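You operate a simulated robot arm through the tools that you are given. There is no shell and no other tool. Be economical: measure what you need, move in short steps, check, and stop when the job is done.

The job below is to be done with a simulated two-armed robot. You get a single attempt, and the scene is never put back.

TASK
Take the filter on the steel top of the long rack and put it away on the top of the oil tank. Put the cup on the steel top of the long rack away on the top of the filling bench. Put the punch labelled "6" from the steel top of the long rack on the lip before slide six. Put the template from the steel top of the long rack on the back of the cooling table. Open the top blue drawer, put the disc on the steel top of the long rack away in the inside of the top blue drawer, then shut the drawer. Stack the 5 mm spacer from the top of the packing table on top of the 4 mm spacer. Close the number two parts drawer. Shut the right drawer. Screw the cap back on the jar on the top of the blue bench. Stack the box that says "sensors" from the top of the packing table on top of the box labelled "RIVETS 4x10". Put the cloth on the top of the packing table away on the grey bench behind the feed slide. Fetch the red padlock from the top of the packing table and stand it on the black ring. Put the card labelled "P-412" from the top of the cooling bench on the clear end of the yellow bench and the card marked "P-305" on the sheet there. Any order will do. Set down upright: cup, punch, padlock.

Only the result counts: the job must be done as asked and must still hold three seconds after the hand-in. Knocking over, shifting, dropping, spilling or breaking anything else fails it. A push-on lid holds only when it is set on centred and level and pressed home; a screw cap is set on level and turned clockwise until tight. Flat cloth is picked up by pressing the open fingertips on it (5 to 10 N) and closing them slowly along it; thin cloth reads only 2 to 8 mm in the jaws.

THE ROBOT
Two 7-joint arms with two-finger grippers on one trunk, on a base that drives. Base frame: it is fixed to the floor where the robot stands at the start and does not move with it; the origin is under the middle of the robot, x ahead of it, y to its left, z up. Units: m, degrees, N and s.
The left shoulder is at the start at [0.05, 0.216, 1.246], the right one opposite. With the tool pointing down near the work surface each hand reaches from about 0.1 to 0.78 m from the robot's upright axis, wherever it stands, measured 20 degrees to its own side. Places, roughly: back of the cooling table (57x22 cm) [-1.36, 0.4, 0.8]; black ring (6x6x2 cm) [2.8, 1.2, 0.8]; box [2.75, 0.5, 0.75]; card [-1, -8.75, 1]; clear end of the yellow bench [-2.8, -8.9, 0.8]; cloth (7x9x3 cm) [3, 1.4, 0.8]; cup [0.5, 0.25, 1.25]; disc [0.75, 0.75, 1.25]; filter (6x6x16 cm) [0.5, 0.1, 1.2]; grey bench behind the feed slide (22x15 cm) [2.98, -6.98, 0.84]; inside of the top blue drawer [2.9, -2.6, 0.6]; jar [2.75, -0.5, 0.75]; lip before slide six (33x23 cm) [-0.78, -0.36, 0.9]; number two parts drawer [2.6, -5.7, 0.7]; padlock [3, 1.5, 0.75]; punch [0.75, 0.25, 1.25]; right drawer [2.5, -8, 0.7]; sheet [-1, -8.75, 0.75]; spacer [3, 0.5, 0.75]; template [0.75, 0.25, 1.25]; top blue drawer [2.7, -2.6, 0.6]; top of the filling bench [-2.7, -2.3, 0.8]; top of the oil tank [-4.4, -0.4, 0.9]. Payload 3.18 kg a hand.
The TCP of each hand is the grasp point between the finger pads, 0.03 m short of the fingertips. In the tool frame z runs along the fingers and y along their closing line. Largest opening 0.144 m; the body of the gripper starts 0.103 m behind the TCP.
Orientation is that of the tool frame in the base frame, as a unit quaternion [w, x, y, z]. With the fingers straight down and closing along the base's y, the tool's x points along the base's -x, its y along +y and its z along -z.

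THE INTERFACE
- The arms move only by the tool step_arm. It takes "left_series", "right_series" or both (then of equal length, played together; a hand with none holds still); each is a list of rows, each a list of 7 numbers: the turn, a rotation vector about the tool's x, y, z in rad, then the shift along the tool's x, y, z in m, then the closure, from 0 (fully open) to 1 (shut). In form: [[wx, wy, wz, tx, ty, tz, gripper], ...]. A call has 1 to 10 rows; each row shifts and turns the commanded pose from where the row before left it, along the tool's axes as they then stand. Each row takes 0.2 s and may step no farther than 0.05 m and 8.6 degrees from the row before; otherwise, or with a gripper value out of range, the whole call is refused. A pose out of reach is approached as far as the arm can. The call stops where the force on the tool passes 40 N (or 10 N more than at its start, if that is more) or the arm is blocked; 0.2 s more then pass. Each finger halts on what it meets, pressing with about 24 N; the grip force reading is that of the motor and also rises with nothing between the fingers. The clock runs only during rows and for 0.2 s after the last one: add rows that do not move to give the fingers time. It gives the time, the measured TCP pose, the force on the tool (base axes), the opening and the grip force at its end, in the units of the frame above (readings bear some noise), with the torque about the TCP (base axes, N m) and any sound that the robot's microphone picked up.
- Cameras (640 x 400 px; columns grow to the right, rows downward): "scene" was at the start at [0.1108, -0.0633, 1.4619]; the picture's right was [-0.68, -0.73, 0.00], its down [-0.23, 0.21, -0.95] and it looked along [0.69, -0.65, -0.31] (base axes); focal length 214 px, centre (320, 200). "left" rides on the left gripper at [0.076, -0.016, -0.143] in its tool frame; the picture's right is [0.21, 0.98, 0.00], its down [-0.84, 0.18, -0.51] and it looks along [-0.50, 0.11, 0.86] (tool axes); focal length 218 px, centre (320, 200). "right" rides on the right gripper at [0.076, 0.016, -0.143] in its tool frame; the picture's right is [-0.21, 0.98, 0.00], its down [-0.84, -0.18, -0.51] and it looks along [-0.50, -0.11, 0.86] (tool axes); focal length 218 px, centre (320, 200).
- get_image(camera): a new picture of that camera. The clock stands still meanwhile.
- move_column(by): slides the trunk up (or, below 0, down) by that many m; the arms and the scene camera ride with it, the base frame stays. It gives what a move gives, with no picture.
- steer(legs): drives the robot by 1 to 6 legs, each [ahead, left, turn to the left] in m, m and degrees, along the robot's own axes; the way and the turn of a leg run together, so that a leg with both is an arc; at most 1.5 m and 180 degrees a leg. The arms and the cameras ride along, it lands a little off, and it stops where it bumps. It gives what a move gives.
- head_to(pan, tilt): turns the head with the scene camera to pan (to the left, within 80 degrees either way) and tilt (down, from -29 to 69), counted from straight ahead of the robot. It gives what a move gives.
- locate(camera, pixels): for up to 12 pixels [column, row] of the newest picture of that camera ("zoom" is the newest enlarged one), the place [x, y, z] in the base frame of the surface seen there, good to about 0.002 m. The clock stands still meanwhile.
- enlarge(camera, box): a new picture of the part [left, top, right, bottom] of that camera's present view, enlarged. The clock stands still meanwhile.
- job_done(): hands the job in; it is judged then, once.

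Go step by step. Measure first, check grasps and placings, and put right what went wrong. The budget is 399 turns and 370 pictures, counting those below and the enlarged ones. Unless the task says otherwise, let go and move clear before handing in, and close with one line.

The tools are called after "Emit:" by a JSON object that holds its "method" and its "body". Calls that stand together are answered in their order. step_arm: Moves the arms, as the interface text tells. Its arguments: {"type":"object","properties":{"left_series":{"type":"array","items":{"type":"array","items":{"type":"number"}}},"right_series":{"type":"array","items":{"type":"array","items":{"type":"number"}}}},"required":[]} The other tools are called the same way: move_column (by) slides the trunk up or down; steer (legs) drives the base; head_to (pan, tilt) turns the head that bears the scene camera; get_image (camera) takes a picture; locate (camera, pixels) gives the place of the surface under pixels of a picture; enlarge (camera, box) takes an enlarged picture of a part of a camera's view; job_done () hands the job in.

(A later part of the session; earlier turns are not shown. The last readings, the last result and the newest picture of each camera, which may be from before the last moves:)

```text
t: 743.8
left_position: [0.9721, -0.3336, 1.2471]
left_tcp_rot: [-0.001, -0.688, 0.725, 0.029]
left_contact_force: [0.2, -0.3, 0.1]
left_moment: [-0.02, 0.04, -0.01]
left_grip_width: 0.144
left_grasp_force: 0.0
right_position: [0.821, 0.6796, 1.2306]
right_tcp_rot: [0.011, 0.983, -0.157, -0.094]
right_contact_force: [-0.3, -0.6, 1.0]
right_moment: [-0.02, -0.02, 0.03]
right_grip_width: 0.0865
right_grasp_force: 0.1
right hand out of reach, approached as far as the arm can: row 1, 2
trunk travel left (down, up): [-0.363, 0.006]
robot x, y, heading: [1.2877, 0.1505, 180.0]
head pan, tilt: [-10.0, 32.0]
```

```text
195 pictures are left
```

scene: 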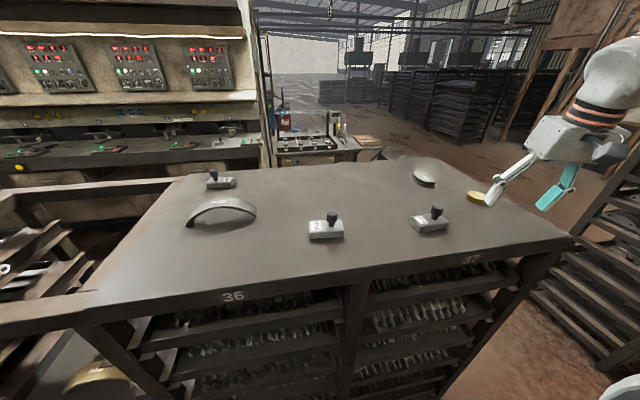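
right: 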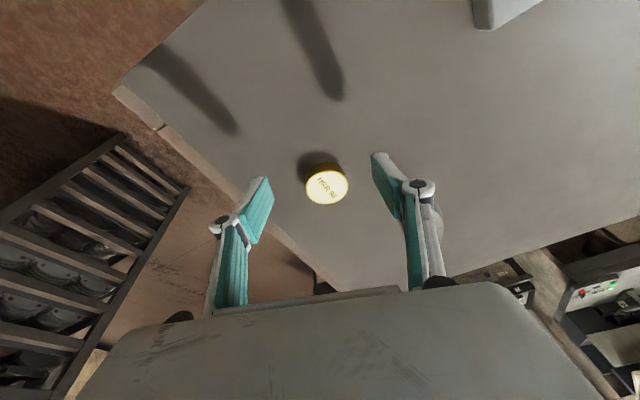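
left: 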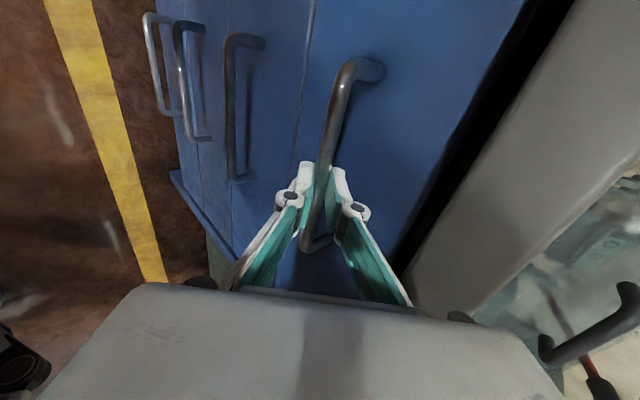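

Emit:
{"method": "steer", "body": {"legs": [[0.034, -0.006, 0]]}}

Emit:
{"method": "step_arm", "body": {"right_series": [[0, 0, 0, 0, 0, 0.02, 0.4], [0, 0, 0, 0.003, 0, 0.02, 0.4], [0, 0, 0, 0, 0, 0, 0.4]]}}

Emit:
{"method": "get_image", "body": {"camera": "right"}}

```text
t: 744.6
left_position: [0.9388, -0.3284, 1.2465]
left_tcp_rot: [0.001, -0.688, 0.725, 0.028]
left_contact_force: [0.2, -0.3, 0.1]
left_moment: [-0.04, -0.03, 0.02]
left_grip_width: 0.1438
left_grasp_force: 0.1
right_position: [0.7862, 0.685, 1.2307]
right_tcp_rot: [0.01, 0.983, -0.156, -0.093]
right_contact_force: [-0.7, 0.7, -0.3]
right_moment: [0.01, -0.05, 0.01]
right_grip_width: 0.0864
right_grasp_force: 0.0
trunk travel left (down, up): [-0.363, 0.006]
robot x, y, heading: [1.2513, 0.1579, 179.8]
head pan, tilt: [-10.0, 32.0]
```

```text
t: 745.4
left_position: [0.9405, -0.3285, 1.2473]
left_tcp_rot: [0.0, -0.689, 0.724, 0.027]
left_contact_force: [0.3, -0.3, 0.5]
left_moment: [0.02, 0.01, -0.01]
left_grip_width: 0.144
left_grasp_force: 0.0
right_position: [0.7832, 0.6829, 1.1913]
right_tcp_rot: [0.011, 0.983, -0.156, -0.093]
right_contact_force: [-0.2, -0.2, 0.0]
right_moment: [0.0, 0.01, -0.02]
right_grip_width: 0.0864
right_grasp_force: 0.0
trunk travel left (down, up): [-0.363, 0.006]
robot x, y, heading: [1.2536, 0.156, 179.6]
head pan, tilt: [-10.0, 32.0]
```

```text
194 pictures are left
```

right: 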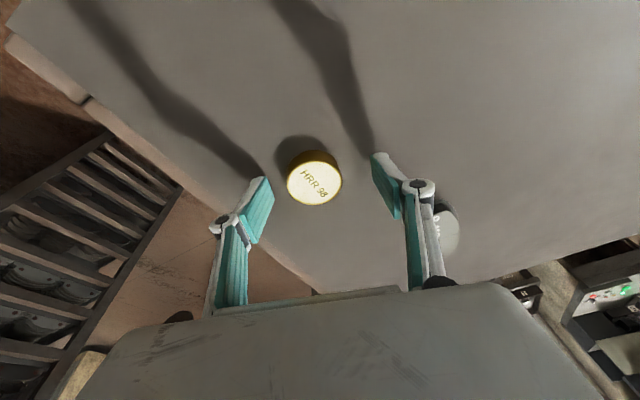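

Emit:
{"method": "step_arm", "body": {"right_series": [[0, 0, 0, 0, 0, 0.004, 0.5], [0, 0, 0, 0, 0, 0, 0.6], [0, 0, 0, 0, 0, 0, 0.75], [0, 0, 0, 0, 0, 0, 0.9], [0, 0, 0, 0, 0, 0, 1], [0, 0, 0, 0, 0, 0, 1]]}}

Emit:
{"method": "get_image", "body": {"camera": "right"}}

```text
t: 746.8
left_position: [0.9406, -0.329, 1.2473]
left_tcp_rot: [0.0, -0.688, 0.725, 0.028]
left_contact_force: [-1.4, -0.5, -0.3]
left_moment: [0.0, -0.01, 0.0]
left_grip_width: 0.1438
left_grasp_force: 0.1
right_position: [0.7822, 0.6845, 1.1898]
right_tcp_rot: [0.01, 0.983, -0.156, -0.095]
right_contact_force: [0.0, 12.8, 27.0]
right_moment: [0.89, -0.16, 0.1]
right_grip_width: 0.0452
right_grasp_force: 23.9
trunk travel left (down, up): [-0.363, 0.006]
robot x, y, heading: [1.2536, 0.1572, 180.0]
head pan, tilt: [-10.0, 32.0]
```

```text
193 pictures are left
```

right: 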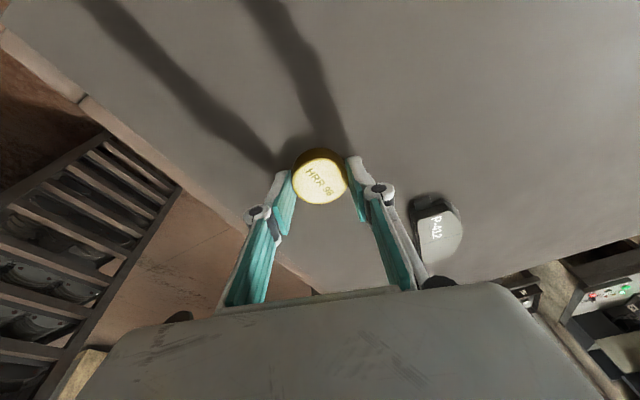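

Disc gripped (45 mm). I lift and back away.

Emit:
{"method": "step_arm", "body": {"right_series": [[0, 0, 0, 0, 0, -0.015, 1], [0, 0, 0, 0, 0, -0.03, 1], [0, 0, 0, 0, 0, -0.03, 1], [0, 0, 0, 0, 0, 0, 1]]}}

Emit:
{"method": "steer", "body": {"legs": [[-0.5, 0, 0]]}}

Emit:
{"method": "get_image", "body": {"camera": "right"}}

```text
t: 747.8
left_position: [0.9395, -0.3283, 1.248]
left_tcp_rot: [0.0, -0.688, 0.725, 0.027]
left_contact_force: [0.7, -0.1, 0.0]
left_moment: [0.0, -0.02, 0.0]
left_grip_width: 0.144
left_grasp_force: 0.0
right_position: [0.791, 0.6833, 1.2311]
right_tcp_rot: [0.01, 0.983, -0.156, -0.093]
right_contact_force: [0.1, -0.6, -1.3]
right_moment: [0.0, -0.01, 0.01]
right_grip_width: 0.0451
right_grasp_force: 23.7
right hand out of reach, approached as far as the arm can: row 3
trunk travel left (down, up): [-0.363, 0.006]
robot x, y, heading: [1.2519, 0.1572, 179.7]
head pan, tilt: [-10.0, 32.0]
```

```text
t: 750.7
left_position: [1.4383, -0.3286, 1.247]
left_tcp_rot: [0.0, -0.688, 0.725, 0.028]
left_contact_force: [0.0, -0.3, -0.1]
left_moment: [0.0, 0.03, 0.02]
left_grip_width: 0.1442
left_grasp_force: 0.0
right_position: [1.2908, 0.6821, 1.2297]
right_tcp_rot: [0.011, 0.983, -0.157, -0.093]
right_contact_force: [0.2, 0.2, -2.0]
right_moment: [0.01, 0.03, -0.02]
right_grip_width: 0.0453
right_grasp_force: 24.0
trunk travel left (down, up): [-0.363, 0.006]
robot x, y, heading: [1.7515, 0.1527, 179.6]
head pan, tilt: [-10.0, 32.0]
```

```text
192 pictures are left
```

right: 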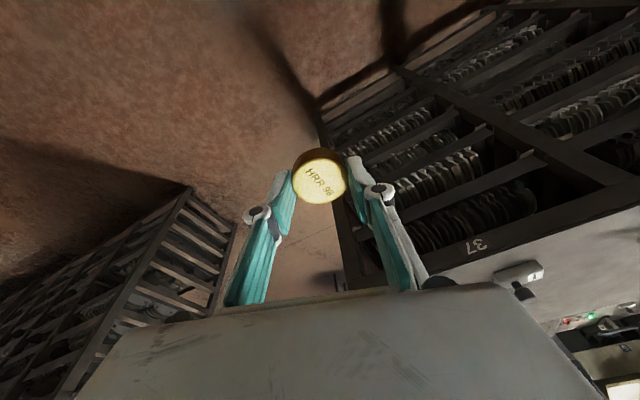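

I turn east and drive south to the open drawer.

Emit:
{"method": "steer", "body": {"legs": [[0, 0, -90], [0, 0, -90], [0, -1.1, 0], [0, -1.1, 0]]}}

Emit:
{"method": "head_to", "body": {"pan": -30, "tilt": 35}}

Emit:
{"method": "get_image", "body": {"camera": "scene"}}

```text
t: 777.9
left_position: [2.0655, -1.5618, 1.2471]
left_tcp_rot: [0.029, 0.719, 0.694, 0.0]
left_contact_force: [0.3, 0.9, 0.5]
left_moment: [0.0, 0.0, -0.02]
left_grip_width: 0.1437
left_grasp_force: 0.1
right_position: [2.2322, -2.5711, 1.2301]
right_tcp_rot: [0.092, 0.147, 0.985, 0.012]
right_contact_force: [-0.2, 0.1, -1.4]
right_moment: [0.0, -0.01, -0.02]
right_grip_width: 0.0452
right_grasp_force: 24.2
trunk travel left (down, up): [-0.363, 0.006]
robot x, y, heading: [1.7619, -2.0533, 0.8]
head pan, tilt: [-10.0, 32.0]
```

```text
t: 778.8
left_position: [2.0653, -1.5617, 1.247]
left_tcp_rot: [0.028, 0.719, 0.695, 0.0]
left_contact_force: [-0.6, -0.4, -0.3]
left_moment: [-0.01, 0.03, -0.02]
left_grip_width: 0.1439
left_grasp_force: 0.0
right_position: [2.233, -2.5706, 1.2314]
right_tcp_rot: [0.092, 0.147, 0.985, 0.011]
right_contact_force: [0.3, -0.2, -2.0]
right_moment: [-0.01, 0.03, 0.03]
right_grip_width: 0.0449
right_grasp_force: 24.1
trunk travel left (down, up): [-0.363, 0.006]
robot x, y, heading: [1.7617, -2.0574, 0.7]
head pan, tilt: [-30.0, 35.0]
```

```text
191 pictures are left
```

scene: 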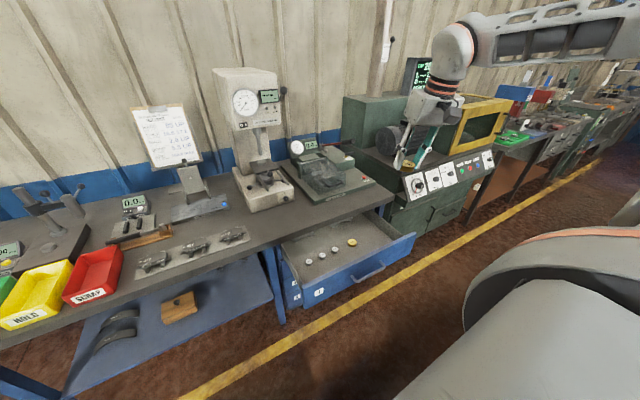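

Emit:
{"method": "enlarge", "body": {"camera": "scene", "box": [270, 215, 430, 305]}}

Emit:
{"method": "locate", "body": {"camera": "zoom", "pixels": [[325, 125], [258, 145], [205, 160], [155, 175], [400, 130], [450, 110], [380, 180], [300, 180], [230, 210], [560, 100], [420, 70], [130, 250]]}}

```text
4.00 times, centred on (350, 260) of scene
```

zoom: 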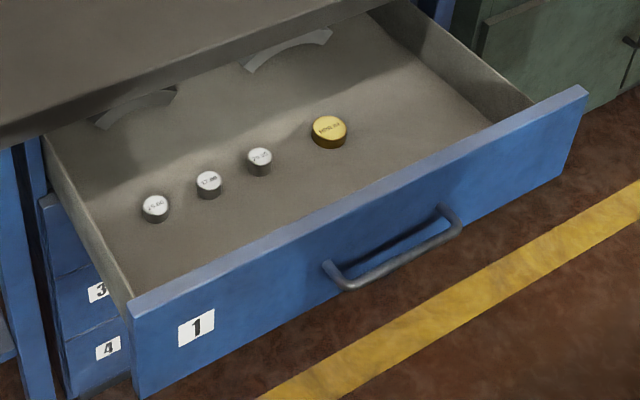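

```text
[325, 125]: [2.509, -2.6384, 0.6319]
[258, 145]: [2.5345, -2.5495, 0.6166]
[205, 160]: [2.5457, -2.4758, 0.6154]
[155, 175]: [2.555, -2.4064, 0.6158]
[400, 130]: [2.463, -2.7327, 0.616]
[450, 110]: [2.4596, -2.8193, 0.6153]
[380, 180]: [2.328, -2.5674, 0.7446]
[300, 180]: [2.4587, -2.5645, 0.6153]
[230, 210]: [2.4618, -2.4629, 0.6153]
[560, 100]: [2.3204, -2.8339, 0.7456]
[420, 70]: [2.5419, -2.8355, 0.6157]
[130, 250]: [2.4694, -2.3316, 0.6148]
```

The drawer floor is z 0.6155 with free room at (2.43, −2.74). I position the disc over it, lower the arm first, then the trunk.

Emit:
{"method": "steer", "body": {"legs": [[0, -0.17, -0.7], [0.19, 0, 0]]}}

Emit:
{"method": "step_arm", "body": {"right_series": [[0, 0, 0, 0, 0, 0.04, 1], [0, 0, 0, 0, 0, 0.04, 1], [0, 0, 0, 0, 0, 0.04, 1], [0, 0, 0, 0, 0, 0.04, 1], [0, 0, 0, 0, 0, 0.04, 1]]}}

Emit:
{"method": "move_column", "body": {"by": -0.15}}

Emit:
{"method": "get_image", "body": {"camera": "right"}}

```text
t: 782.0
left_position: [2.2648, -1.7336, 1.2474]
left_tcp_rot: [0.028, 0.724, 0.689, 0.0]
left_contact_force: [-0.6, 0.3, 0.1]
left_moment: [0.02, 0.06, -0.01]
left_grip_width: 0.1439
left_grasp_force: 0.0
right_position: [2.4182, -2.7468, 1.2306]
right_tcp_rot: [0.093, 0.154, 0.984, 0.011]
right_contact_force: [0.4, 0.0, -2.0]
right_moment: [0.01, 0.05, 0.02]
right_grip_width: 0.0452
right_grasp_force: 24.3
trunk travel left (down, up): [-0.363, 0.006]
robot x, y, heading: [1.9528, -2.2215, -0.4]
head pan, tilt: [-30.0, 35.0]
```

```text
t: 783.2
left_position: [2.265, -1.734, 1.2471]
left_tcp_rot: [0.028, 0.723, 0.69, -0.001]
left_contact_force: [1.1, 0.9, 0.2]
left_moment: [0.0, -0.02, -0.01]
left_grip_width: 0.1441
left_grasp_force: 0.0
right_position: [2.4554, -2.7474, 1.0337]
right_tcp_rot: [0.092, 0.155, 0.984, 0.011]
right_contact_force: [0.1, 0.0, -2.8]
right_moment: [-0.01, -0.01, 0.03]
right_grip_width: 0.0451
right_grasp_force: 23.2
trunk travel left (down, up): [-0.363, 0.006]
robot x, y, heading: [1.9552, -2.2208, -0.2]
head pan, tilt: [-30.0, 35.0]
```

```text
t: 785.0
left_position: [2.2628, -1.7328, 1.0973]
left_tcp_rot: [0.028, 0.724, 0.69, 0.0]
left_contact_force: [-0.6, -0.1, -0.3]
left_moment: [-0.02, -0.03, 0.02]
left_grip_width: 0.1441
left_grasp_force: 0.0
right_position: [2.4547, -2.7479, 0.885]
right_tcp_rot: [0.094, 0.155, 0.983, 0.01]
right_contact_force: [-0.9, 0.3, -1.8]
right_moment: [-0.03, 0.03, -0.01]
right_grip_width: 0.045
right_grasp_force: 24.1
trunk travel left (down, up): [-0.213, 0.156]
robot x, y, heading: [1.9523, -2.2206, 0.2]
head pan, tilt: [-30.0, 35.0]
```

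```text
189 pictures are left
```

right: 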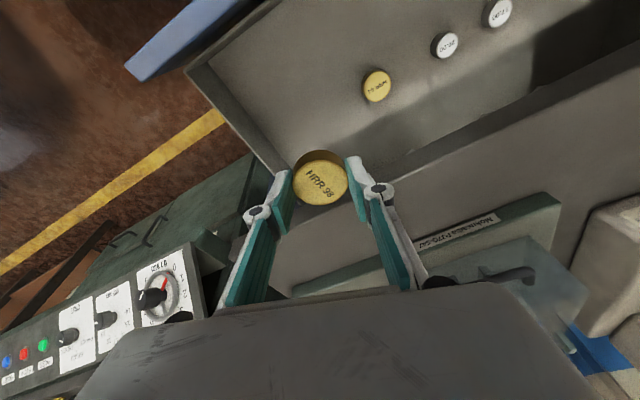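

Emit:
{"method": "steer", "body": {"legs": [[-0.025, 0, 0]]}}

Emit:
{"method": "move_column", "body": {"by": -0.2}}

Emit:
{"method": "get_image", "body": {"camera": "scene"}}

```text
t: 785.8
left_position: [2.2392, -1.734, 1.0973]
left_tcp_rot: [0.027, 0.723, 0.69, 0.0]
left_contact_force: [-0.1, 0.0, 0.7]
left_moment: [-0.03, -0.02, 0.01]
left_grip_width: 0.1439
left_grasp_force: 0.1
right_position: [2.428, -2.7469, 0.8854]
right_tcp_rot: [0.093, 0.155, 0.984, 0.01]
right_contact_force: [0.7, -0.1, -1.2]
right_moment: [0.02, -0.07, 0.01]
right_grip_width: 0.0451
right_grasp_force: 23.8
trunk travel left (down, up): [-0.213, 0.156]
robot x, y, heading: [1.9281, -2.2231, -0.3]
head pan, tilt: [-30.0, 35.0]
```

```text
t: 788.0
left_position: [2.2381, -1.736, 0.897]
left_tcp_rot: [0.028, 0.723, 0.69, 0.001]
left_contact_force: [-0.6, 0.1, -0.6]
left_moment: [0.0, -0.01, 0.0]
left_grip_width: 0.144
left_grasp_force: 0.1
right_position: [2.43, -2.7474, 0.6843]
right_tcp_rot: [0.094, 0.154, 0.984, 0.011]
right_contact_force: [-0.2, -0.5, -2.1]
right_moment: [0.01, -0.04, 0.01]
right_grip_width: 0.0452
right_grasp_force: 23.9
trunk travel left (down, up): [-0.013, 0.356]
robot x, y, heading: [1.9281, -2.2219, 0.2]
head pan, tilt: [-30.0, 35.0]
```

```text
188 pictures are left
```

scene: 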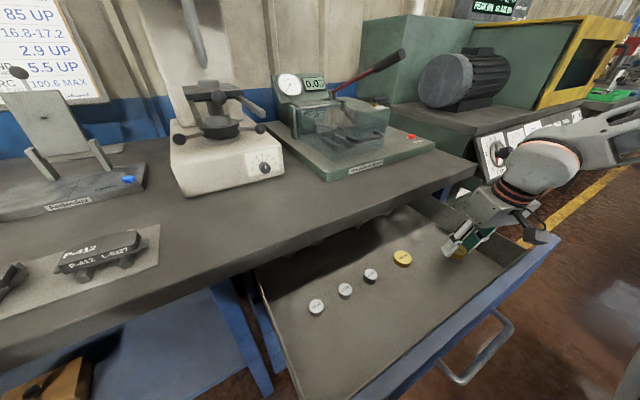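

Emit:
{"method": "step_arm", "body": {"right_series": [[0, 0, 0, 0.002, 0, 0.015, 1], [0, 0, 0, 0.002, 0, 0.012, 1], [0, 0, 0, 0, 0, 0.006, 1], [0, 0, 0, 0, 0, 0.003, 1], [0, 0, 0, 0, 0, 0, 1]]}}

```text
t: 789.2
left_position: [2.2407, -1.7338, 0.8976]
left_tcp_rot: [0.027, 0.724, 0.689, 0.0]
left_contact_force: [0.2, 0.2, 0.3]
left_moment: [0.02, 0.01, -0.01]
left_grip_width: 0.1439
left_grasp_force: 0.0
right_position: [2.4326, -2.7466, 0.6486]
right_tcp_rot: [0.094, 0.154, 0.984, 0.011]
right_contact_force: [-1.9, 1.0, 5.1]
right_moment: [-0.15, 0.06, -0.04]
right_grip_width: 0.045
right_grasp_force: 24.4
trunk travel left (down, up): [-0.013, 0.356]
robot x, y, heading: [1.929, -2.2224, -0.2]
head pan, tilt: [-30.0, 35.0]
```

The disc touches the drawer floor. I open, rise with the arm, and check.

Emit:
{"method": "step_arm", "body": {"right_series": [[0, 0, 0, 0, 0, 0, 0.6], [0, 0, 0, 0, 0, 0, 0.5], [0, 0, 0, 0, 0, 0, 0.5], [0, 0, 0, 0, 0, -0.03, 0.5], [0, 0, 0, 0, 0, -0.03, 0.5], [0, 0, 0, 0, 0, -0.03, 0.5]]}}

Emit:
{"method": "move_column", "body": {"by": 0.2}}

Emit:
{"method": "get_image", "body": {"camera": "scene"}}

```text
t: 790.6
left_position: [2.2394, -1.7347, 0.8966]
left_tcp_rot: [0.028, 0.724, 0.689, 0.0]
left_contact_force: [0.1, 0.2, -0.1]
left_moment: [-0.02, -0.05, 0.01]
left_grip_width: 0.1443
left_grasp_force: 0.1
right_position: [2.4162, -2.7454, 0.7359]
right_tcp_rot: [0.092, 0.153, 0.984, 0.011]
right_contact_force: [0.2, 0.4, -0.2]
right_moment: [-0.01, 0.05, -0.02]
right_grip_width: 0.072
right_grasp_force: 0.2
trunk travel left (down, up): [-0.013, 0.356]
robot x, y, heading: [1.9298, -2.2223, 0.1]
head pan, tilt: [-30.0, 35.0]
```

```text
t: 792.7
left_position: [2.2413, -1.7346, 1.0975]
left_tcp_rot: [0.027, 0.724, 0.69, -0.001]
left_contact_force: [0.5, -0.2, 0.2]
left_moment: [0.01, 0.03, -0.01]
left_grip_width: 0.1437
left_grasp_force: 0.0
right_position: [2.4163, -2.7466, 0.9361]
right_tcp_rot: [0.091, 0.154, 0.984, 0.01]
right_contact_force: [0.5, 0.2, 0.4]
right_moment: [0.0, -0.01, -0.01]
right_grip_width: 0.0717
right_grasp_force: 0.0
trunk travel left (down, up): [-0.213, 0.156]
robot x, y, heading: [1.9256, -2.2205, -0.1]
head pan, tilt: [-30.0, 35.0]
```

```text
187 pictures are left
```

scene: 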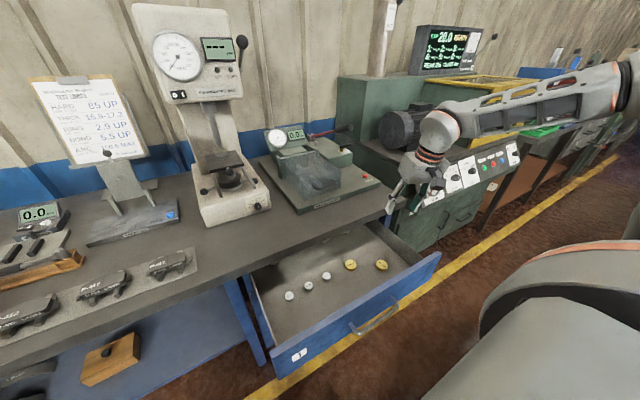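

The disc lies in the drawer. I back off, shut the right fingers, move that hand inward, straighten its yaw, and lower to the bar's height.

Emit:
{"method": "steer", "body": {"legs": [[-0.33, 0, 0]]}}

Emit:
{"method": "step_arm", "body": {"right_series": [[0, 0, 0, 0.01, 0.03, 0, 1], [0, 0, 0, 0.01, 0.03, 0, 1], [0, 0, 0, 0.01, 0.03, 0, 1], [0, 0, 0, 0.01, 0.03, 0, 1], [0, 0, -0.1, 0, 0, 0, 1], [0, 0, -0.1, 0, 0, 0, 1], [0, 0, -0.1, 0, 0, 0, 1], [0, 0, 0, 0, 0, 0.04, 1], [0, 0, 0, 0, 0, 0.02, 1]]}}

```text
t: 794.9
left_position: [1.9072, -1.7347, 1.0975]
left_tcp_rot: [0.028, 0.723, 0.69, 0.0]
left_contact_force: [-0.2, -0.8, -0.2]
left_moment: [0.01, -0.05, 0.0]
left_grip_width: 0.1443
left_grasp_force: 0.0
right_position: [2.0841, -2.7453, 0.9361]
right_tcp_rot: [0.093, 0.153, 0.984, 0.01]
right_contact_force: [0.2, 0.4, 0.0]
right_moment: [-0.02, 0.0, -0.01]
right_grip_width: 0.0719
right_grasp_force: 0.1
trunk travel left (down, up): [-0.213, 0.156]
robot x, y, heading: [1.5971, -2.2204, -0.1]
head pan, tilt: [-30.0, 35.0]
```

```text
t: 796.9
left_position: [1.9076, -1.7342, 1.0974]
left_tcp_rot: [0.027, 0.723, 0.69, 0.0]
left_contact_force: [-0.2, 1.6, -0.5]
left_moment: [-0.03, 0.01, 0.01]
left_grip_width: 0.1438
left_grasp_force: 0.0
right_position: [2.0955, -2.6185, 0.8771]
right_tcp_rot: [0.094, 0.005, 0.996, -0.003]
right_contact_force: [0.6, -0.5, -0.2]
right_moment: [0.01, 0.03, -0.01]
right_grip_width: 0.0
right_grasp_force: 23.4
trunk travel left (down, up): [-0.213, 0.156]
robot x, y, heading: [1.5935, -2.221, 0.2]
head pan, tilt: [-30.0, 35.0]
```

Emit:
{"method": "move_column", "body": {"by": -0.187}}

Emit:
{"method": "steer", "body": {"legs": [[0, 0.045, 0], [0.41, 0, 0]]}}

Emit:
{"method": "get_image", "body": {"camera": "scene"}}

```text
t: 799.0
left_position: [1.9074, -1.7338, 0.9107]
left_tcp_rot: [0.029, 0.723, 0.69, 0.0]
left_contact_force: [-0.4, 0.5, -0.3]
left_moment: [0.02, -0.01, 0.0]
left_grip_width: 0.144
left_grasp_force: 0.0
right_position: [2.0958, -2.6196, 0.6901]
right_tcp_rot: [0.094, 0.005, 0.996, -0.003]
right_contact_force: [0.2, 0.1, 0.6]
right_moment: [-0.02, 0.02, 0.03]
right_grip_width: 0.0
right_grasp_force: 24.1
trunk travel left (down, up): [-0.026, 0.343]
robot x, y, heading: [1.597, -2.2224, -0.1]
head pan, tilt: [-30.0, 35.0]
```

```text
t: 802.2
left_position: [2.3211, -1.6892, 0.9097]
left_tcp_rot: [0.029, 0.723, 0.69, 0.0]
left_contact_force: [0.3, 0.5, 0.6]
left_moment: [0.01, 0.02, 0.02]
left_grip_width: 0.144
left_grasp_force: 0.0
right_position: [2.5083, -2.5746, 0.6891]
right_tcp_rot: [0.094, 0.005, 0.996, -0.003]
right_contact_force: [0.7, -0.4, -0.3]
right_moment: [-0.01, -0.03, 0.0]
right_grip_width: 0.0002
right_grasp_force: 30.2
trunk travel left (down, up): [-0.026, 0.343]
robot x, y, heading: [2.0073, -2.1762, 0.3]
head pan, tilt: [-30.0, 35.0]
```

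```text
186 pictures are left
```

scene: 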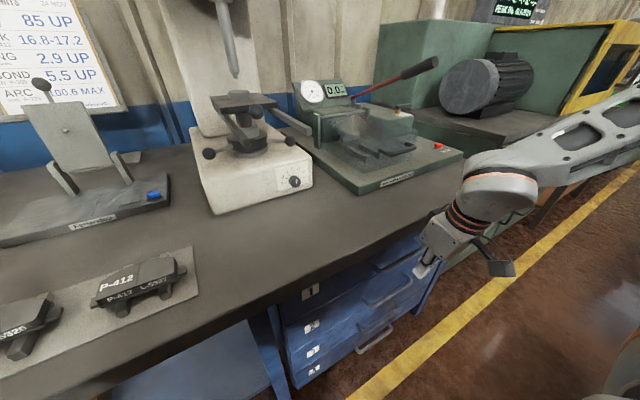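

Emit:
{"method": "steer", "body": {"legs": [[0.032, 0, 0]]}}

Emit:
{"method": "enlarge", "body": {"camera": "scene", "box": [260, 220, 440, 380]}}

Emit:
{"method": "locate", "body": {"camera": "zoom", "pixels": [[150, 160], [250, 150], [160, 230], [300, 200], [180, 300], [330, 90]]}}

```text
t: 803.1
left_position: [2.3536, -1.689, 0.909]
left_tcp_rot: [0.026, 0.724, 0.69, 0.0]
left_contact_force: [0.0, -1.0, 0.2]
left_moment: [0.01, 0.02, 0.02]
left_grip_width: 0.144
left_grasp_force: 0.0
right_position: [2.5344, -2.5748, 0.6849]
right_tcp_rot: [0.087, 0.007, 0.996, -0.002]
right_contact_force: [-33.4, 2.8, -22.0]
right_moment: [-0.04, 0.72, 0.08]
right_grip_width: 0.0062
right_grasp_force: 30.7
trunk travel left (down, up): [-0.026, 0.343]
robot x, y, heading: [2.0422, -2.1775, -0.1]
head pan, tilt: [-30.0, 35.0]
```

```text
2.50 times, centred on (350, 300) of scene
```

zoom: 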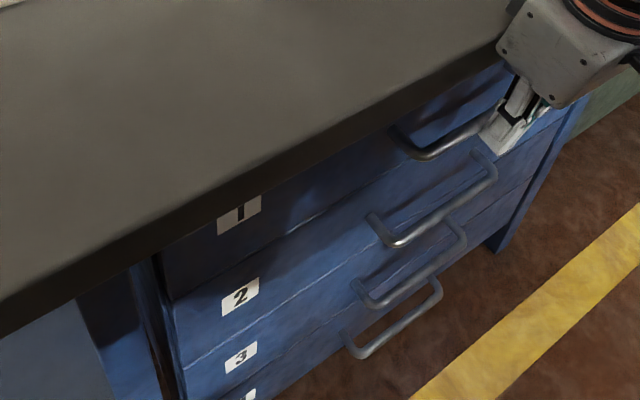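

```text
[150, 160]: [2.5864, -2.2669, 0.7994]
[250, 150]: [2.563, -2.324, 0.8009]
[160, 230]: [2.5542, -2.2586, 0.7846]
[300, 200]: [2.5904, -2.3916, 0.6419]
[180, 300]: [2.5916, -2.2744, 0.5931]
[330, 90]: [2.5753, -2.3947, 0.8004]
```

The drawer is home (33 N stop, face 2.590 like the others). I back off, raise the trunk and go north to the jar.

Emit:
{"method": "steer", "body": {"legs": [[-0.4, 0, 0]]}}

Emit:
{"method": "move_column", "body": {"by": 0.25}}

Emit:
{"method": "steer", "body": {"legs": [[0, 1.5, 0]]}}

Emit:
{"method": "head_to", "body": {"pan": 0, "tilt": 30}}

Emit:
{"method": "get_image", "body": {"camera": "scene"}}

```text
t: 805.6
left_position: [1.9568, -1.6892, 0.9091]
left_tcp_rot: [0.027, 0.726, 0.687, 0.0]
left_contact_force: [0.5, 0.4, 0.7]
left_moment: [0.0, -0.05, 0.01]
left_grip_width: 0.144
left_grasp_force: 0.0
right_position: [2.1336, -2.5746, 0.6876]
right_tcp_rot: [0.087, 0.01, 0.996, -0.003]
right_contact_force: [-1.0, -0.1, -0.2]
right_moment: [-0.01, -0.02, -0.04]
right_grip_width: 0.0
right_grasp_force: 31.0
trunk travel left (down, up): [-0.026, 0.343]
robot x, y, heading: [1.6427, -2.175, -0.4]
head pan, tilt: [-30.0, 35.0]
```

```text
t: 808.1
left_position: [1.9575, -1.6898, 1.1609]
left_tcp_rot: [0.027, 0.726, 0.688, -0.001]
left_contact_force: [-0.1, -0.4, -0.7]
left_moment: [0.01, 0.0, 0.03]
left_grip_width: 0.1442
left_grasp_force: 0.0
right_position: [2.1347, -2.5754, 0.9363]
right_tcp_rot: [0.086, 0.01, 0.996, -0.003]
right_contact_force: [0.3, -0.4, -0.1]
right_moment: [0.0, -0.04, -0.03]
right_grip_width: 0.0
right_grasp_force: 30.5
trunk travel left (down, up): [-0.276, 0.093]
robot x, y, heading: [1.6383, -2.174, -0.3]
head pan, tilt: [-30.0, 35.0]
```

```text
t: 821.4
left_position: [1.9506, -0.1932, 1.1598]
left_tcp_rot: [0.027, 0.721, 0.693, 0.0]
left_contact_force: [-0.1, -0.2, -0.1]
left_moment: [-0.02, -0.01, 0.02]
left_grip_width: 0.144
left_grasp_force: 0.2
right_position: [2.1379, -1.0789, 0.9359]
right_tcp_rot: [0.086, 0.003, 0.996, -0.002]
right_contact_force: [0.8, 1.1, -0.4]
right_moment: [-0.01, -0.01, -0.01]
right_grip_width: 0.0
right_grasp_force: 30.7
trunk travel left (down, up): [-0.276, 0.093]
robot x, y, heading: [1.6431, -0.6805, 0.5]
head pan, tilt: [-30.0, 35.0]
```

```text
t: 822.3
left_position: [1.9499, -0.1937, 1.1603]
left_tcp_rot: [0.027, 0.721, 0.693, 0.0]
left_contact_force: [0.2, 1.7, 0.4]
left_moment: [0.01, -0.02, 0.01]
left_grip_width: 0.1439
left_grasp_force: 0.2
right_position: [2.1377, -1.0772, 0.9361]
right_tcp_rot: [0.088, 0.004, 0.996, -0.002]
right_contact_force: [0.6, -0.4, 0.0]
right_moment: [0.0, 0.0, 0.02]
right_grip_width: 0.0
right_grasp_force: 30.9
trunk travel left (down, up): [-0.276, 0.093]
robot x, y, heading: [1.6448, -0.6857, 0.3]
head pan, tilt: [0.0, 30.0]
```

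```text
184 pictures are left
```

scene: 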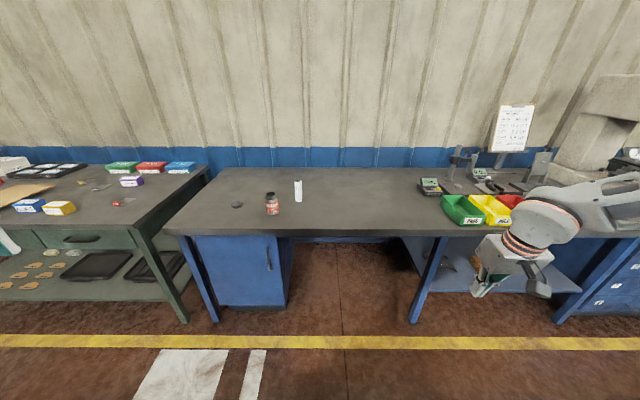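

Emit:
{"method": "enlarge", "body": {"camera": "scene", "box": [215, 170, 325, 230]}}

Emit:
{"method": "locate", "body": {"camera": "zoom", "pixels": [[125, 200], [125, 205], [110, 200], [140, 200], [330, 140], [330, 150], [330, 200], [303, 145], [357, 145], [330, 255], [480, 130], [330, 130]]}}

```text
5.82 times, centred on (270, 200) of scene
```

zoom: 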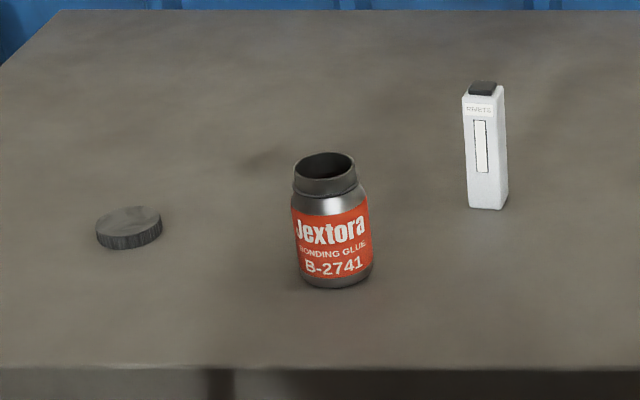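

```text
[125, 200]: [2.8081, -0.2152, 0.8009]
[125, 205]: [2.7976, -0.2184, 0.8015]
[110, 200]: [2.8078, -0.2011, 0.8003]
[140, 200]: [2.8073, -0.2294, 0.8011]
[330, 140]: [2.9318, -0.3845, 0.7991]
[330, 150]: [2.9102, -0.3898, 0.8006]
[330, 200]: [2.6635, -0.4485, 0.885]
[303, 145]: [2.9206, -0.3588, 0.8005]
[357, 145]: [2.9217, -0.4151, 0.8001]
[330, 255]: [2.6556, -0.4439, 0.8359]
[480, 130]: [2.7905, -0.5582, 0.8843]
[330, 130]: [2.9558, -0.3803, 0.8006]
```

Emit:
{"method": "locate", "body": {"camera": "zoom", "pixels": [[128, 218], [100, 222], [158, 215], [130, 210], [128, 230], [130, 245], [295, 178], [355, 178], [324, 185], [324, 155], [310, 165], [335, 280]]}}

Emit:
{"method": "enlarge", "body": {"camera": "scene", "box": [225, 185, 289, 225]}}

```text
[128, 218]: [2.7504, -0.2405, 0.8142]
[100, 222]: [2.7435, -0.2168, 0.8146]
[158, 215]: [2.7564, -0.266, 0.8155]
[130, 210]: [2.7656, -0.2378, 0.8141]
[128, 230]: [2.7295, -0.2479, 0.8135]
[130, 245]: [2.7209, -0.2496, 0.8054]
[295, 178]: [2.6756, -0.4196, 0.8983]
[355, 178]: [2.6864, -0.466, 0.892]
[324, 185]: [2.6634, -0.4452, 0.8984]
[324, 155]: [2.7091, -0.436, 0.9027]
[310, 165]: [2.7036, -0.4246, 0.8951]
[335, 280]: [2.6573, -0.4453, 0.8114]
```

```text
10.00 times, centred on (257, 205) of scene
```

zoom: 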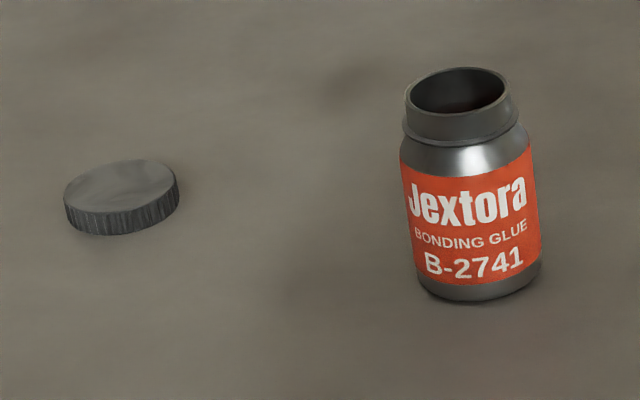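

Cap centre (2.7475, −0.2425), top 0.814, right way up; jar mouth centre (2.686, −0.442), rim 0.903. I bring the left hand in, lift the right one, and turn the left wrist back to leave room for clockwise turning.

Emit:
{"method": "step_arm", "body": {"left_series": [[0, 0, 0, -0.03, 0.033, 0, 0.4], [0, 0, 0, -0.03, 0.033, 0, 0.4], [0, 0, 0, -0.03, 0.033, 0, 0.4], [0, 0, 0, -0.03, 0.033, 0, 0.4], [0, 0, 0, -0.025, 0.033, 0, 0.4], [0, 0, 0, -0.025, 0.033, 0, 0.4], [0, 0, -0.14, 0, 0, 0, 0.4], [0, 0, -0.14, 0, 0, 0, 0.4], [0, 0, -0.14, 0, 0, 0, 0.4], [0, 0, -0.14, 0, 0, 0, 0.4]], "right_series": [[0, 0, 0, 0.02, 0, -0.03, 1], [0, 0, 0, 0.02, 0, -0.03, 1], [0, 0, 0, 0.02, 0, -0.03, 1], [0, 0, 0, 0.02, 0, -0.03, 1], [0, 0, 0, 0.02, 0, -0.03, 1], [0, 0, 0, 0, 0, -0.03, 1], [0, 0, 0, 0, 0, 0, 1], [0, 0, 0, 0, 0, 0, 1], [0, 0, 0, 0, 0, 0, 1], [0, 0, 0, 0, 0, 0, 1]]}}

Emit:
{"method": "move_column", "body": {"by": -0.12}}

Emit:
{"method": "get_image", "body": {"camera": "scene"}}

```text
t: 824.5
left_position: [2.1421, -0.3717, 1.1744]
left_tcp_rot: [0.028, 0.5, 0.865, -0.007]
left_contact_force: [-0.2, -0.1, 0.2]
left_moment: [-0.02, 0.04, 0.0]
left_grip_width: 0.0863
left_grasp_force: 0.0
right_position: [2.0075, -1.0754, 1.0972]
right_tcp_rot: [0.086, 0.004, 0.996, -0.002]
right_contact_force: [0.6, -0.9, -0.8]
right_moment: [0.01, -0.02, 0.0]
right_grip_width: 0.0
right_grasp_force: 30.8
trunk travel left (down, up): [-0.276, 0.093]
robot x, y, heading: [1.6414, -0.6845, 0.1]
head pan, tilt: [0.0, 30.0]
```

```text
t: 826.0
left_position: [2.1401, -0.3713, 1.056]
left_tcp_rot: [0.028, 0.502, 0.865, -0.007]
left_contact_force: [0.0, 0.2, 0.7]
left_moment: [0.0, -0.05, -0.01]
left_grip_width: 0.0864
left_grasp_force: 0.1
right_position: [2.0074, -1.0759, 0.9785]
right_tcp_rot: [0.089, 0.004, 0.996, -0.002]
right_contact_force: [0.0, -0.3, 0.3]
right_moment: [0.0, -0.02, -0.02]
right_grip_width: 0.0002
right_grasp_force: 30.6
trunk travel left (down, up): [-0.156, 0.213]
robot x, y, heading: [1.644, -0.6808, 0.5]
head pan, tilt: [0.0, 30.0]
```

```text
181 pictures are left
```

scene: 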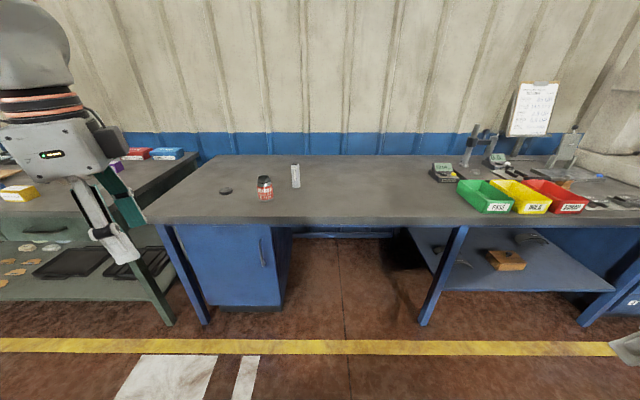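

I level the hand, drive it over the cap, and check by wrist camera.

Emit:
{"method": "step_arm", "body": {"left_series": [[0.0155, 0.055, 0, 0, 0, 0, 0.4], [0, 0, 0, 0, 0, 0, 0.4]]}}

Emit:
{"method": "steer", "body": {"legs": [[0, 0.129, -0.4], [0.57, 0, 0]]}}

Emit:
{"method": "get_image", "body": {"camera": "left"}}

Emit:
{"method": "get_image", "body": {"camera": "scene"}}

```text
t: 826.6
left_position: [2.1409, -0.3714, 1.0553]
left_tcp_rot: [0.0, 0.502, 0.865, -0.001]
left_contact_force: [-0.6, -0.1, -0.1]
left_moment: [0.0, 0.02, -0.02]
left_grip_width: 0.0865
left_grasp_force: 0.0
right_position: [2.0087, -1.077, 0.9775]
right_tcp_rot: [0.087, 0.004, 0.996, -0.001]
right_contact_force: [0.2, 0.3, -0.3]
right_moment: [0.0, -0.02, 0.01]
right_grip_width: 0.0001
right_grasp_force: 30.4
trunk travel left (down, up): [-0.156, 0.213]
robot x, y, heading: [1.6405, -0.6827, 0.2]
head pan, tilt: [0.0, 30.0]
```

```text
t: 831.2
left_position: [2.709, -0.245, 1.0543]
left_tcp_rot: [-0.001, 0.504, 0.864, 0.0]
left_contact_force: [-0.1, 0.0, 0.9]
left_moment: [-0.01, 0.01, -0.01]
left_grip_width: 0.0864
left_grasp_force: 0.1
right_position: [2.5729, -0.9486, 0.977]
right_tcp_rot: [0.086, 0.007, 0.996, -0.002]
right_contact_force: [0.0, 0.2, -0.4]
right_moment: [0.0, -0.02, -0.01]
right_grip_width: 0.0
right_grasp_force: 30.5
trunk travel left (down, up): [-0.156, 0.213]
robot x, y, heading: [2.2065, -0.5524, 0.1]
head pan, tilt: [0.0, 30.0]
```

```text
180 pictures are left
```

left: 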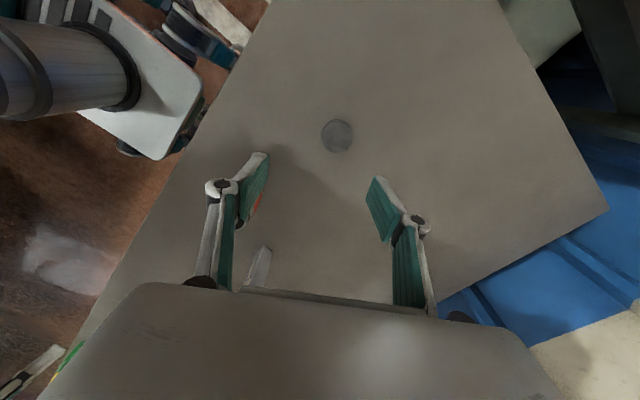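

```text
179 pictures are left
```

scene: 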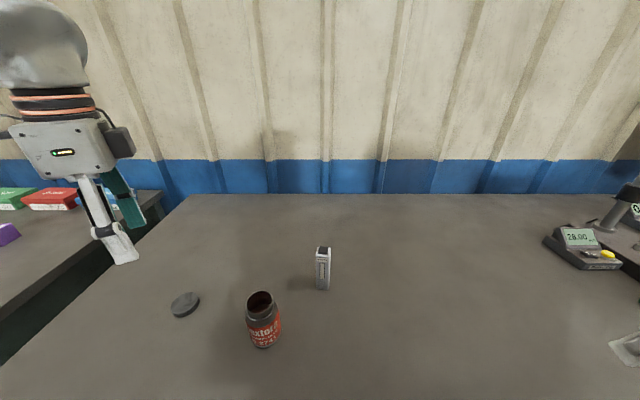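

Emit:
{"method": "enlarge", "body": {"camera": "scene", "box": [160, 270, 300, 360]}}

Emit:
{"method": "locate", "body": {"camera": "zoom", "pixels": [[55, 135], [120, 120], [85, 110], [90, 150], [88, 128], [395, 120], [495, 115], [440, 105], [450, 160], [450, 170], [455, 330], [400, 160]]}}

Emit:
{"method": "locate", "body": {"camera": "left", "pixels": [[337, 136], [322, 136], [352, 136], [337, 122], [337, 151]]}}

```text
4.44 times, centred on (230, 315) of scene
```

zoom: 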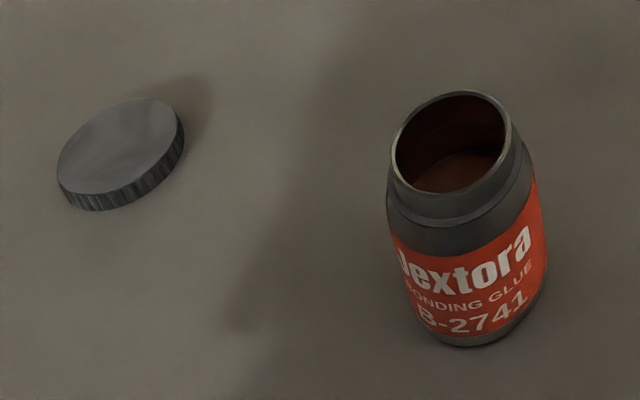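

```text
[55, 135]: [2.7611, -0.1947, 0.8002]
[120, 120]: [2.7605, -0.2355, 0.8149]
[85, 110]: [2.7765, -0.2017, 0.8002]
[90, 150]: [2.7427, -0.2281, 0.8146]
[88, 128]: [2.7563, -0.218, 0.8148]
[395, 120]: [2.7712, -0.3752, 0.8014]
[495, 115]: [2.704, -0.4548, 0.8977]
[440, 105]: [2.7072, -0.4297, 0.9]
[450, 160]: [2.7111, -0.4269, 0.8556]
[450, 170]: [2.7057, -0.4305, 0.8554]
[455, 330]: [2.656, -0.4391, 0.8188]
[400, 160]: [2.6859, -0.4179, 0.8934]
```

```text
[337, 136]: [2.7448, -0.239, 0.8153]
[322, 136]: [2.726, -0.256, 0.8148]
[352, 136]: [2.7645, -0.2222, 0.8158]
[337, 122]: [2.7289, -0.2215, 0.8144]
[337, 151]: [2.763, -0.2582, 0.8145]
```

Cap centre (2.745, −0.239). I centre the hand and descend.

Emit:
{"method": "step_arm", "body": {"left_series": [[0, 0, 0, -0.0127, 0.034, 0, 0.4], [0, 0, 0, 0, 0, 0.045, 0.4], [0, 0, 0, 0, 0, 0.045, 0.4], [0, 0, 0, 0, 0, 0.045, 0.4], [0, 0, 0, 0, 0, 0.04, 0.4], [0, 0, 0, 0, 0, 0, 0.4]]}}

Emit:
{"method": "get_image", "body": {"camera": "left"}}

```text
t: 832.6
left_position: [2.7443, -0.2406, 0.8812]
left_tcp_rot: [-0.001, 0.505, 0.863, -0.001]
left_contact_force: [-0.3, 0.9, -0.5]
left_moment: [0.02, 0.0, 0.0]
left_grip_width: 0.0862
left_grasp_force: 0.1
right_position: [2.5725, -0.9487, 0.9764]
right_tcp_rot: [0.087, 0.007, 0.996, -0.002]
right_contact_force: [0.7, 0.0, 0.6]
right_moment: [0.02, 0.0, -0.01]
right_grip_width: 0.0
right_grasp_force: 30.5
trunk travel left (down, up): [-0.156, 0.213]
robot x, y, heading: [2.2068, -0.5545, 0.1]
head pan, tilt: [0.0, 30.0]
```

```text
177 pictures are left
```

left: 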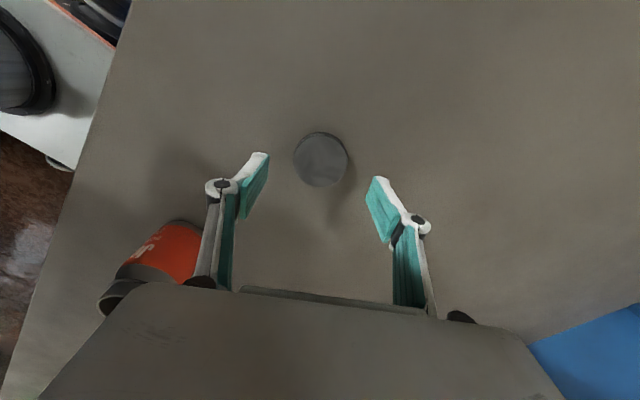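

Emit:
{"method": "step_arm", "body": {"left_series": [[0, 0, 0, 0, 0, 0.025, 0.4], [0, 0, 0, 0, 0, 0.022, 0.4], [0, 0, 0, 0, 0, 0, 0.5], [0, 0, 0, 0, 0, 0, 0.6], [0, 0, 0, 0, 0, 0, 0.75], [0, 0, 0, 0, 0, 0, 1], [0, 0, 0, 0, 0, 0, 1]]}}

Emit:
{"method": "step_arm", "body": {"left_series": [[0, 0, 0, 0, 0, -0.03, 1], [0, 0, 0, 0, 0, -0.04, 1], [0, 0, 0, 0, 0, -0.04, 1], [0, 0, 0, 0, 0, -0.04, 1], [0, 0, 0, 0, 0, 0, 1]]}}

Emit:
{"method": "get_image", "body": {"camera": "left"}}

```text
t: 834.2
left_position: [2.7451, -0.2385, 0.8326]
left_tcp_rot: [-0.001, 0.504, 0.864, 0.0]
left_contact_force: [-0.7, 0.6, 0.4]
left_moment: [-0.01, 0.0, -0.04]
left_grip_width: 0.0538
left_grasp_force: 24.2
right_position: [2.5715, -0.9489, 0.9761]
right_tcp_rot: [0.088, 0.006, 0.996, -0.002]
right_contact_force: [0.2, 0.1, 0.5]
right_moment: [0.03, -0.02, 0.03]
right_grip_width: 0.0
right_grasp_force: 30.9
trunk travel left (down, up): [-0.156, 0.213]
robot x, y, heading: [2.21, -0.5558, 0.3]
head pan, tilt: [0.0, 30.0]
```

```text
t: 835.4
left_position: [2.745, -0.2402, 0.9825]
left_tcp_rot: [-0.001, 0.504, 0.864, -0.001]
left_contact_force: [0.5, 0.1, -0.5]
left_moment: [0.0, 0.0, 0.0]
left_grip_width: 0.0537
left_grasp_force: 23.8
right_position: [2.5736, -0.9488, 0.9758]
right_tcp_rot: [0.086, 0.007, 0.996, -0.002]
right_contact_force: [-0.1, 0.6, -0.4]
right_moment: [-0.02, -0.01, 0.01]
right_grip_width: 0.0
right_grasp_force: 30.5
trunk travel left (down, up): [-0.156, 0.213]
robot x, y, heading: [2.2088, -0.5522, 0.1]
head pan, tilt: [0.0, 30.0]
```

```text
176 pictures are left
```

left: 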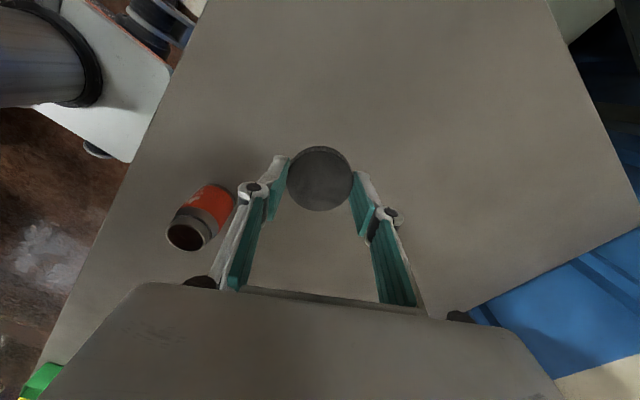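

Cap held level. I drive it over the jar mouth and verify.

Emit:
{"method": "steer", "body": {"legs": [[-0.059, -0.2, 0]]}}

Emit:
{"method": "get_image", "body": {"camera": "left"}}

Emit:
{"method": "get_image", "body": {"camera": "scene"}}

```text
t: 837.8
left_position: [2.6864, -0.4414, 0.9825]
left_tcp_rot: [-0.002, 0.504, 0.864, 0.0]
left_contact_force: [-0.5, -0.2, -0.6]
left_moment: [0.02, -0.02, -0.01]
left_grip_width: 0.0535
left_grasp_force: 24.3
right_position: [2.514, -1.149, 0.9767]
right_tcp_rot: [0.088, 0.007, 0.996, -0.002]
right_contact_force: [0.7, -0.1, 0.8]
right_moment: [0.06, 0.03, -0.03]
right_grip_width: 0.0002
right_grasp_force: 30.4
trunk travel left (down, up): [-0.156, 0.213]
robot x, y, heading: [2.1485, -0.754, 0.0]
head pan, tilt: [0.0, 30.0]
```

```text
175 pictures are left
```

left: 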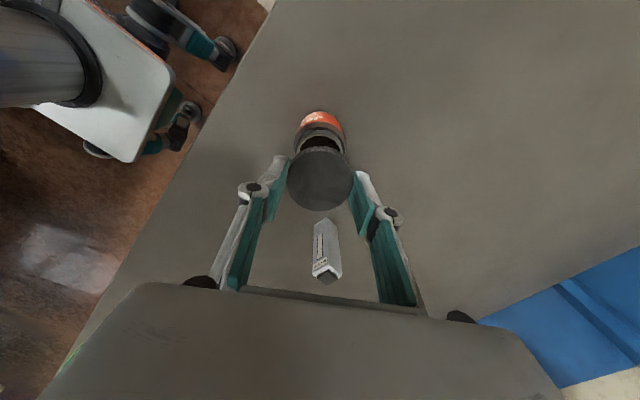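

```text
174 pictures are left
```

scene: 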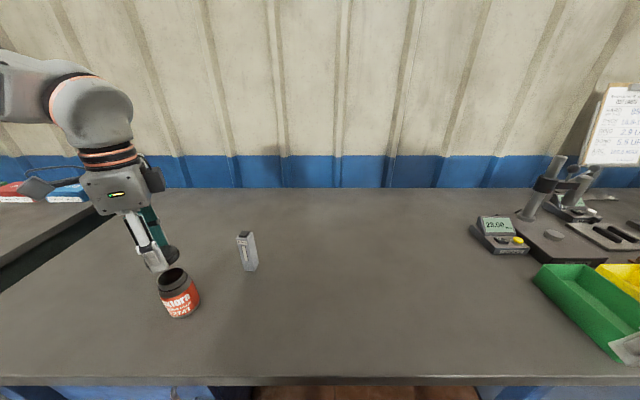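

Emit:
{"method": "enlarge", "body": {"camera": "scene", "box": [130, 240, 226, 325]}}

Emit:
{"method": "locate", "body": {"camera": "zoom", "pixels": [[200, 185], [305, 175], [250, 160], [255, 225], [205, 200], [310, 190], [260, 235], [222, 165], [290, 165]]}}

```text
4.71 times, centred on (178, 282) of scene
```

zoom: 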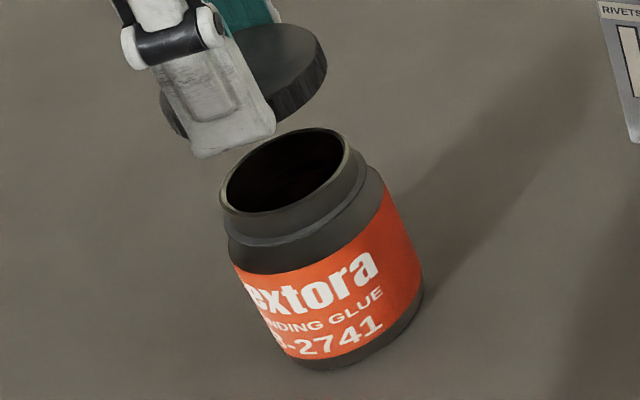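

```text
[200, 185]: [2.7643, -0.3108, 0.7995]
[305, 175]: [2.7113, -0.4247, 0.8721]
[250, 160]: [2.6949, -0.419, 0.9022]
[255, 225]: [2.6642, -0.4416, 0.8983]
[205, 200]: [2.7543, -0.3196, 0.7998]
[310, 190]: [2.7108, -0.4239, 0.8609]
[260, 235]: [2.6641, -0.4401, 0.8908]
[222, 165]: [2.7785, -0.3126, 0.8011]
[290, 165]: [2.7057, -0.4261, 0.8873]
```

Centred within ~1 mm. I lower the cap onto the rim.

Emit:
{"method": "step_arm", "body": {"left_series": [[0, 0, 0, 0, 0, 0.025, 1], [0, 0, 0, 0, 0, 0.015, 1], [0, 0, 0, 0, 0, 0.004, 1], [0, 0, 0, 0, 0, 0.003, 1], [0, 0, 0, 0, 0, 0, 1]]}}

```text
t: 839.0
left_position: [2.6868, -0.441, 0.9361]
left_tcp_rot: [-0.001, 0.504, 0.864, -0.001]
left_contact_force: [0.8, 0.4, 1.2]
left_moment: [0.03, -0.02, -0.01]
left_grip_width: 0.0535
left_grasp_force: 23.8
right_position: [2.5136, -1.1492, 0.9764]
right_tcp_rot: [0.088, 0.006, 0.996, -0.002]
right_contact_force: [0.4, -0.2, 0.5]
right_moment: [0.01, -0.01, -0.01]
right_grip_width: 0.0
right_grasp_force: 30.5
trunk travel left (down, up): [-0.156, 0.213]
robot x, y, heading: [2.1478, -0.7533, -0.0]
head pan, tilt: [0.0, 30.0]
```

Emit:
{"method": "step_arm", "body": {"left_series": [[0, 0, 0, 0, 0, 0.003, 1], [0, 0, 0, 0, 0, 0.002, 1], [0, 0, 0.12, 0, 0, 0.001, 1], [0, 0, 0.12, 0, 0, 0.001, 1], [0, 0, 0.12, 0, 0, 0.001, 1], [0, 0, 0.12, 0, 0, 0.001, 1]]}}

```text
t: 840.4
left_position: [2.6867, -0.4408, 0.9269]
left_tcp_rot: [-0.001, 0.695, 0.719, 0.0]
left_contact_force: [-1.9, 6.9, 18.8]
left_moment: [0.61, 0.09, 0.13]
left_grip_width: 0.0537
left_grasp_force: 23.6
right_position: [2.5128, -1.1499, 0.9778]
right_tcp_rot: [0.088, 0.006, 0.996, -0.002]
right_contact_force: [1.1, 0.2, 0.4]
right_moment: [0.04, -0.01, 0.02]
right_grip_width: 0.0
right_grasp_force: 30.5
trunk travel left (down, up): [-0.156, 0.213]
robot x, y, heading: [2.1492, -0.7516, 0.1]
head pan, tilt: [0.0, 30.0]
```

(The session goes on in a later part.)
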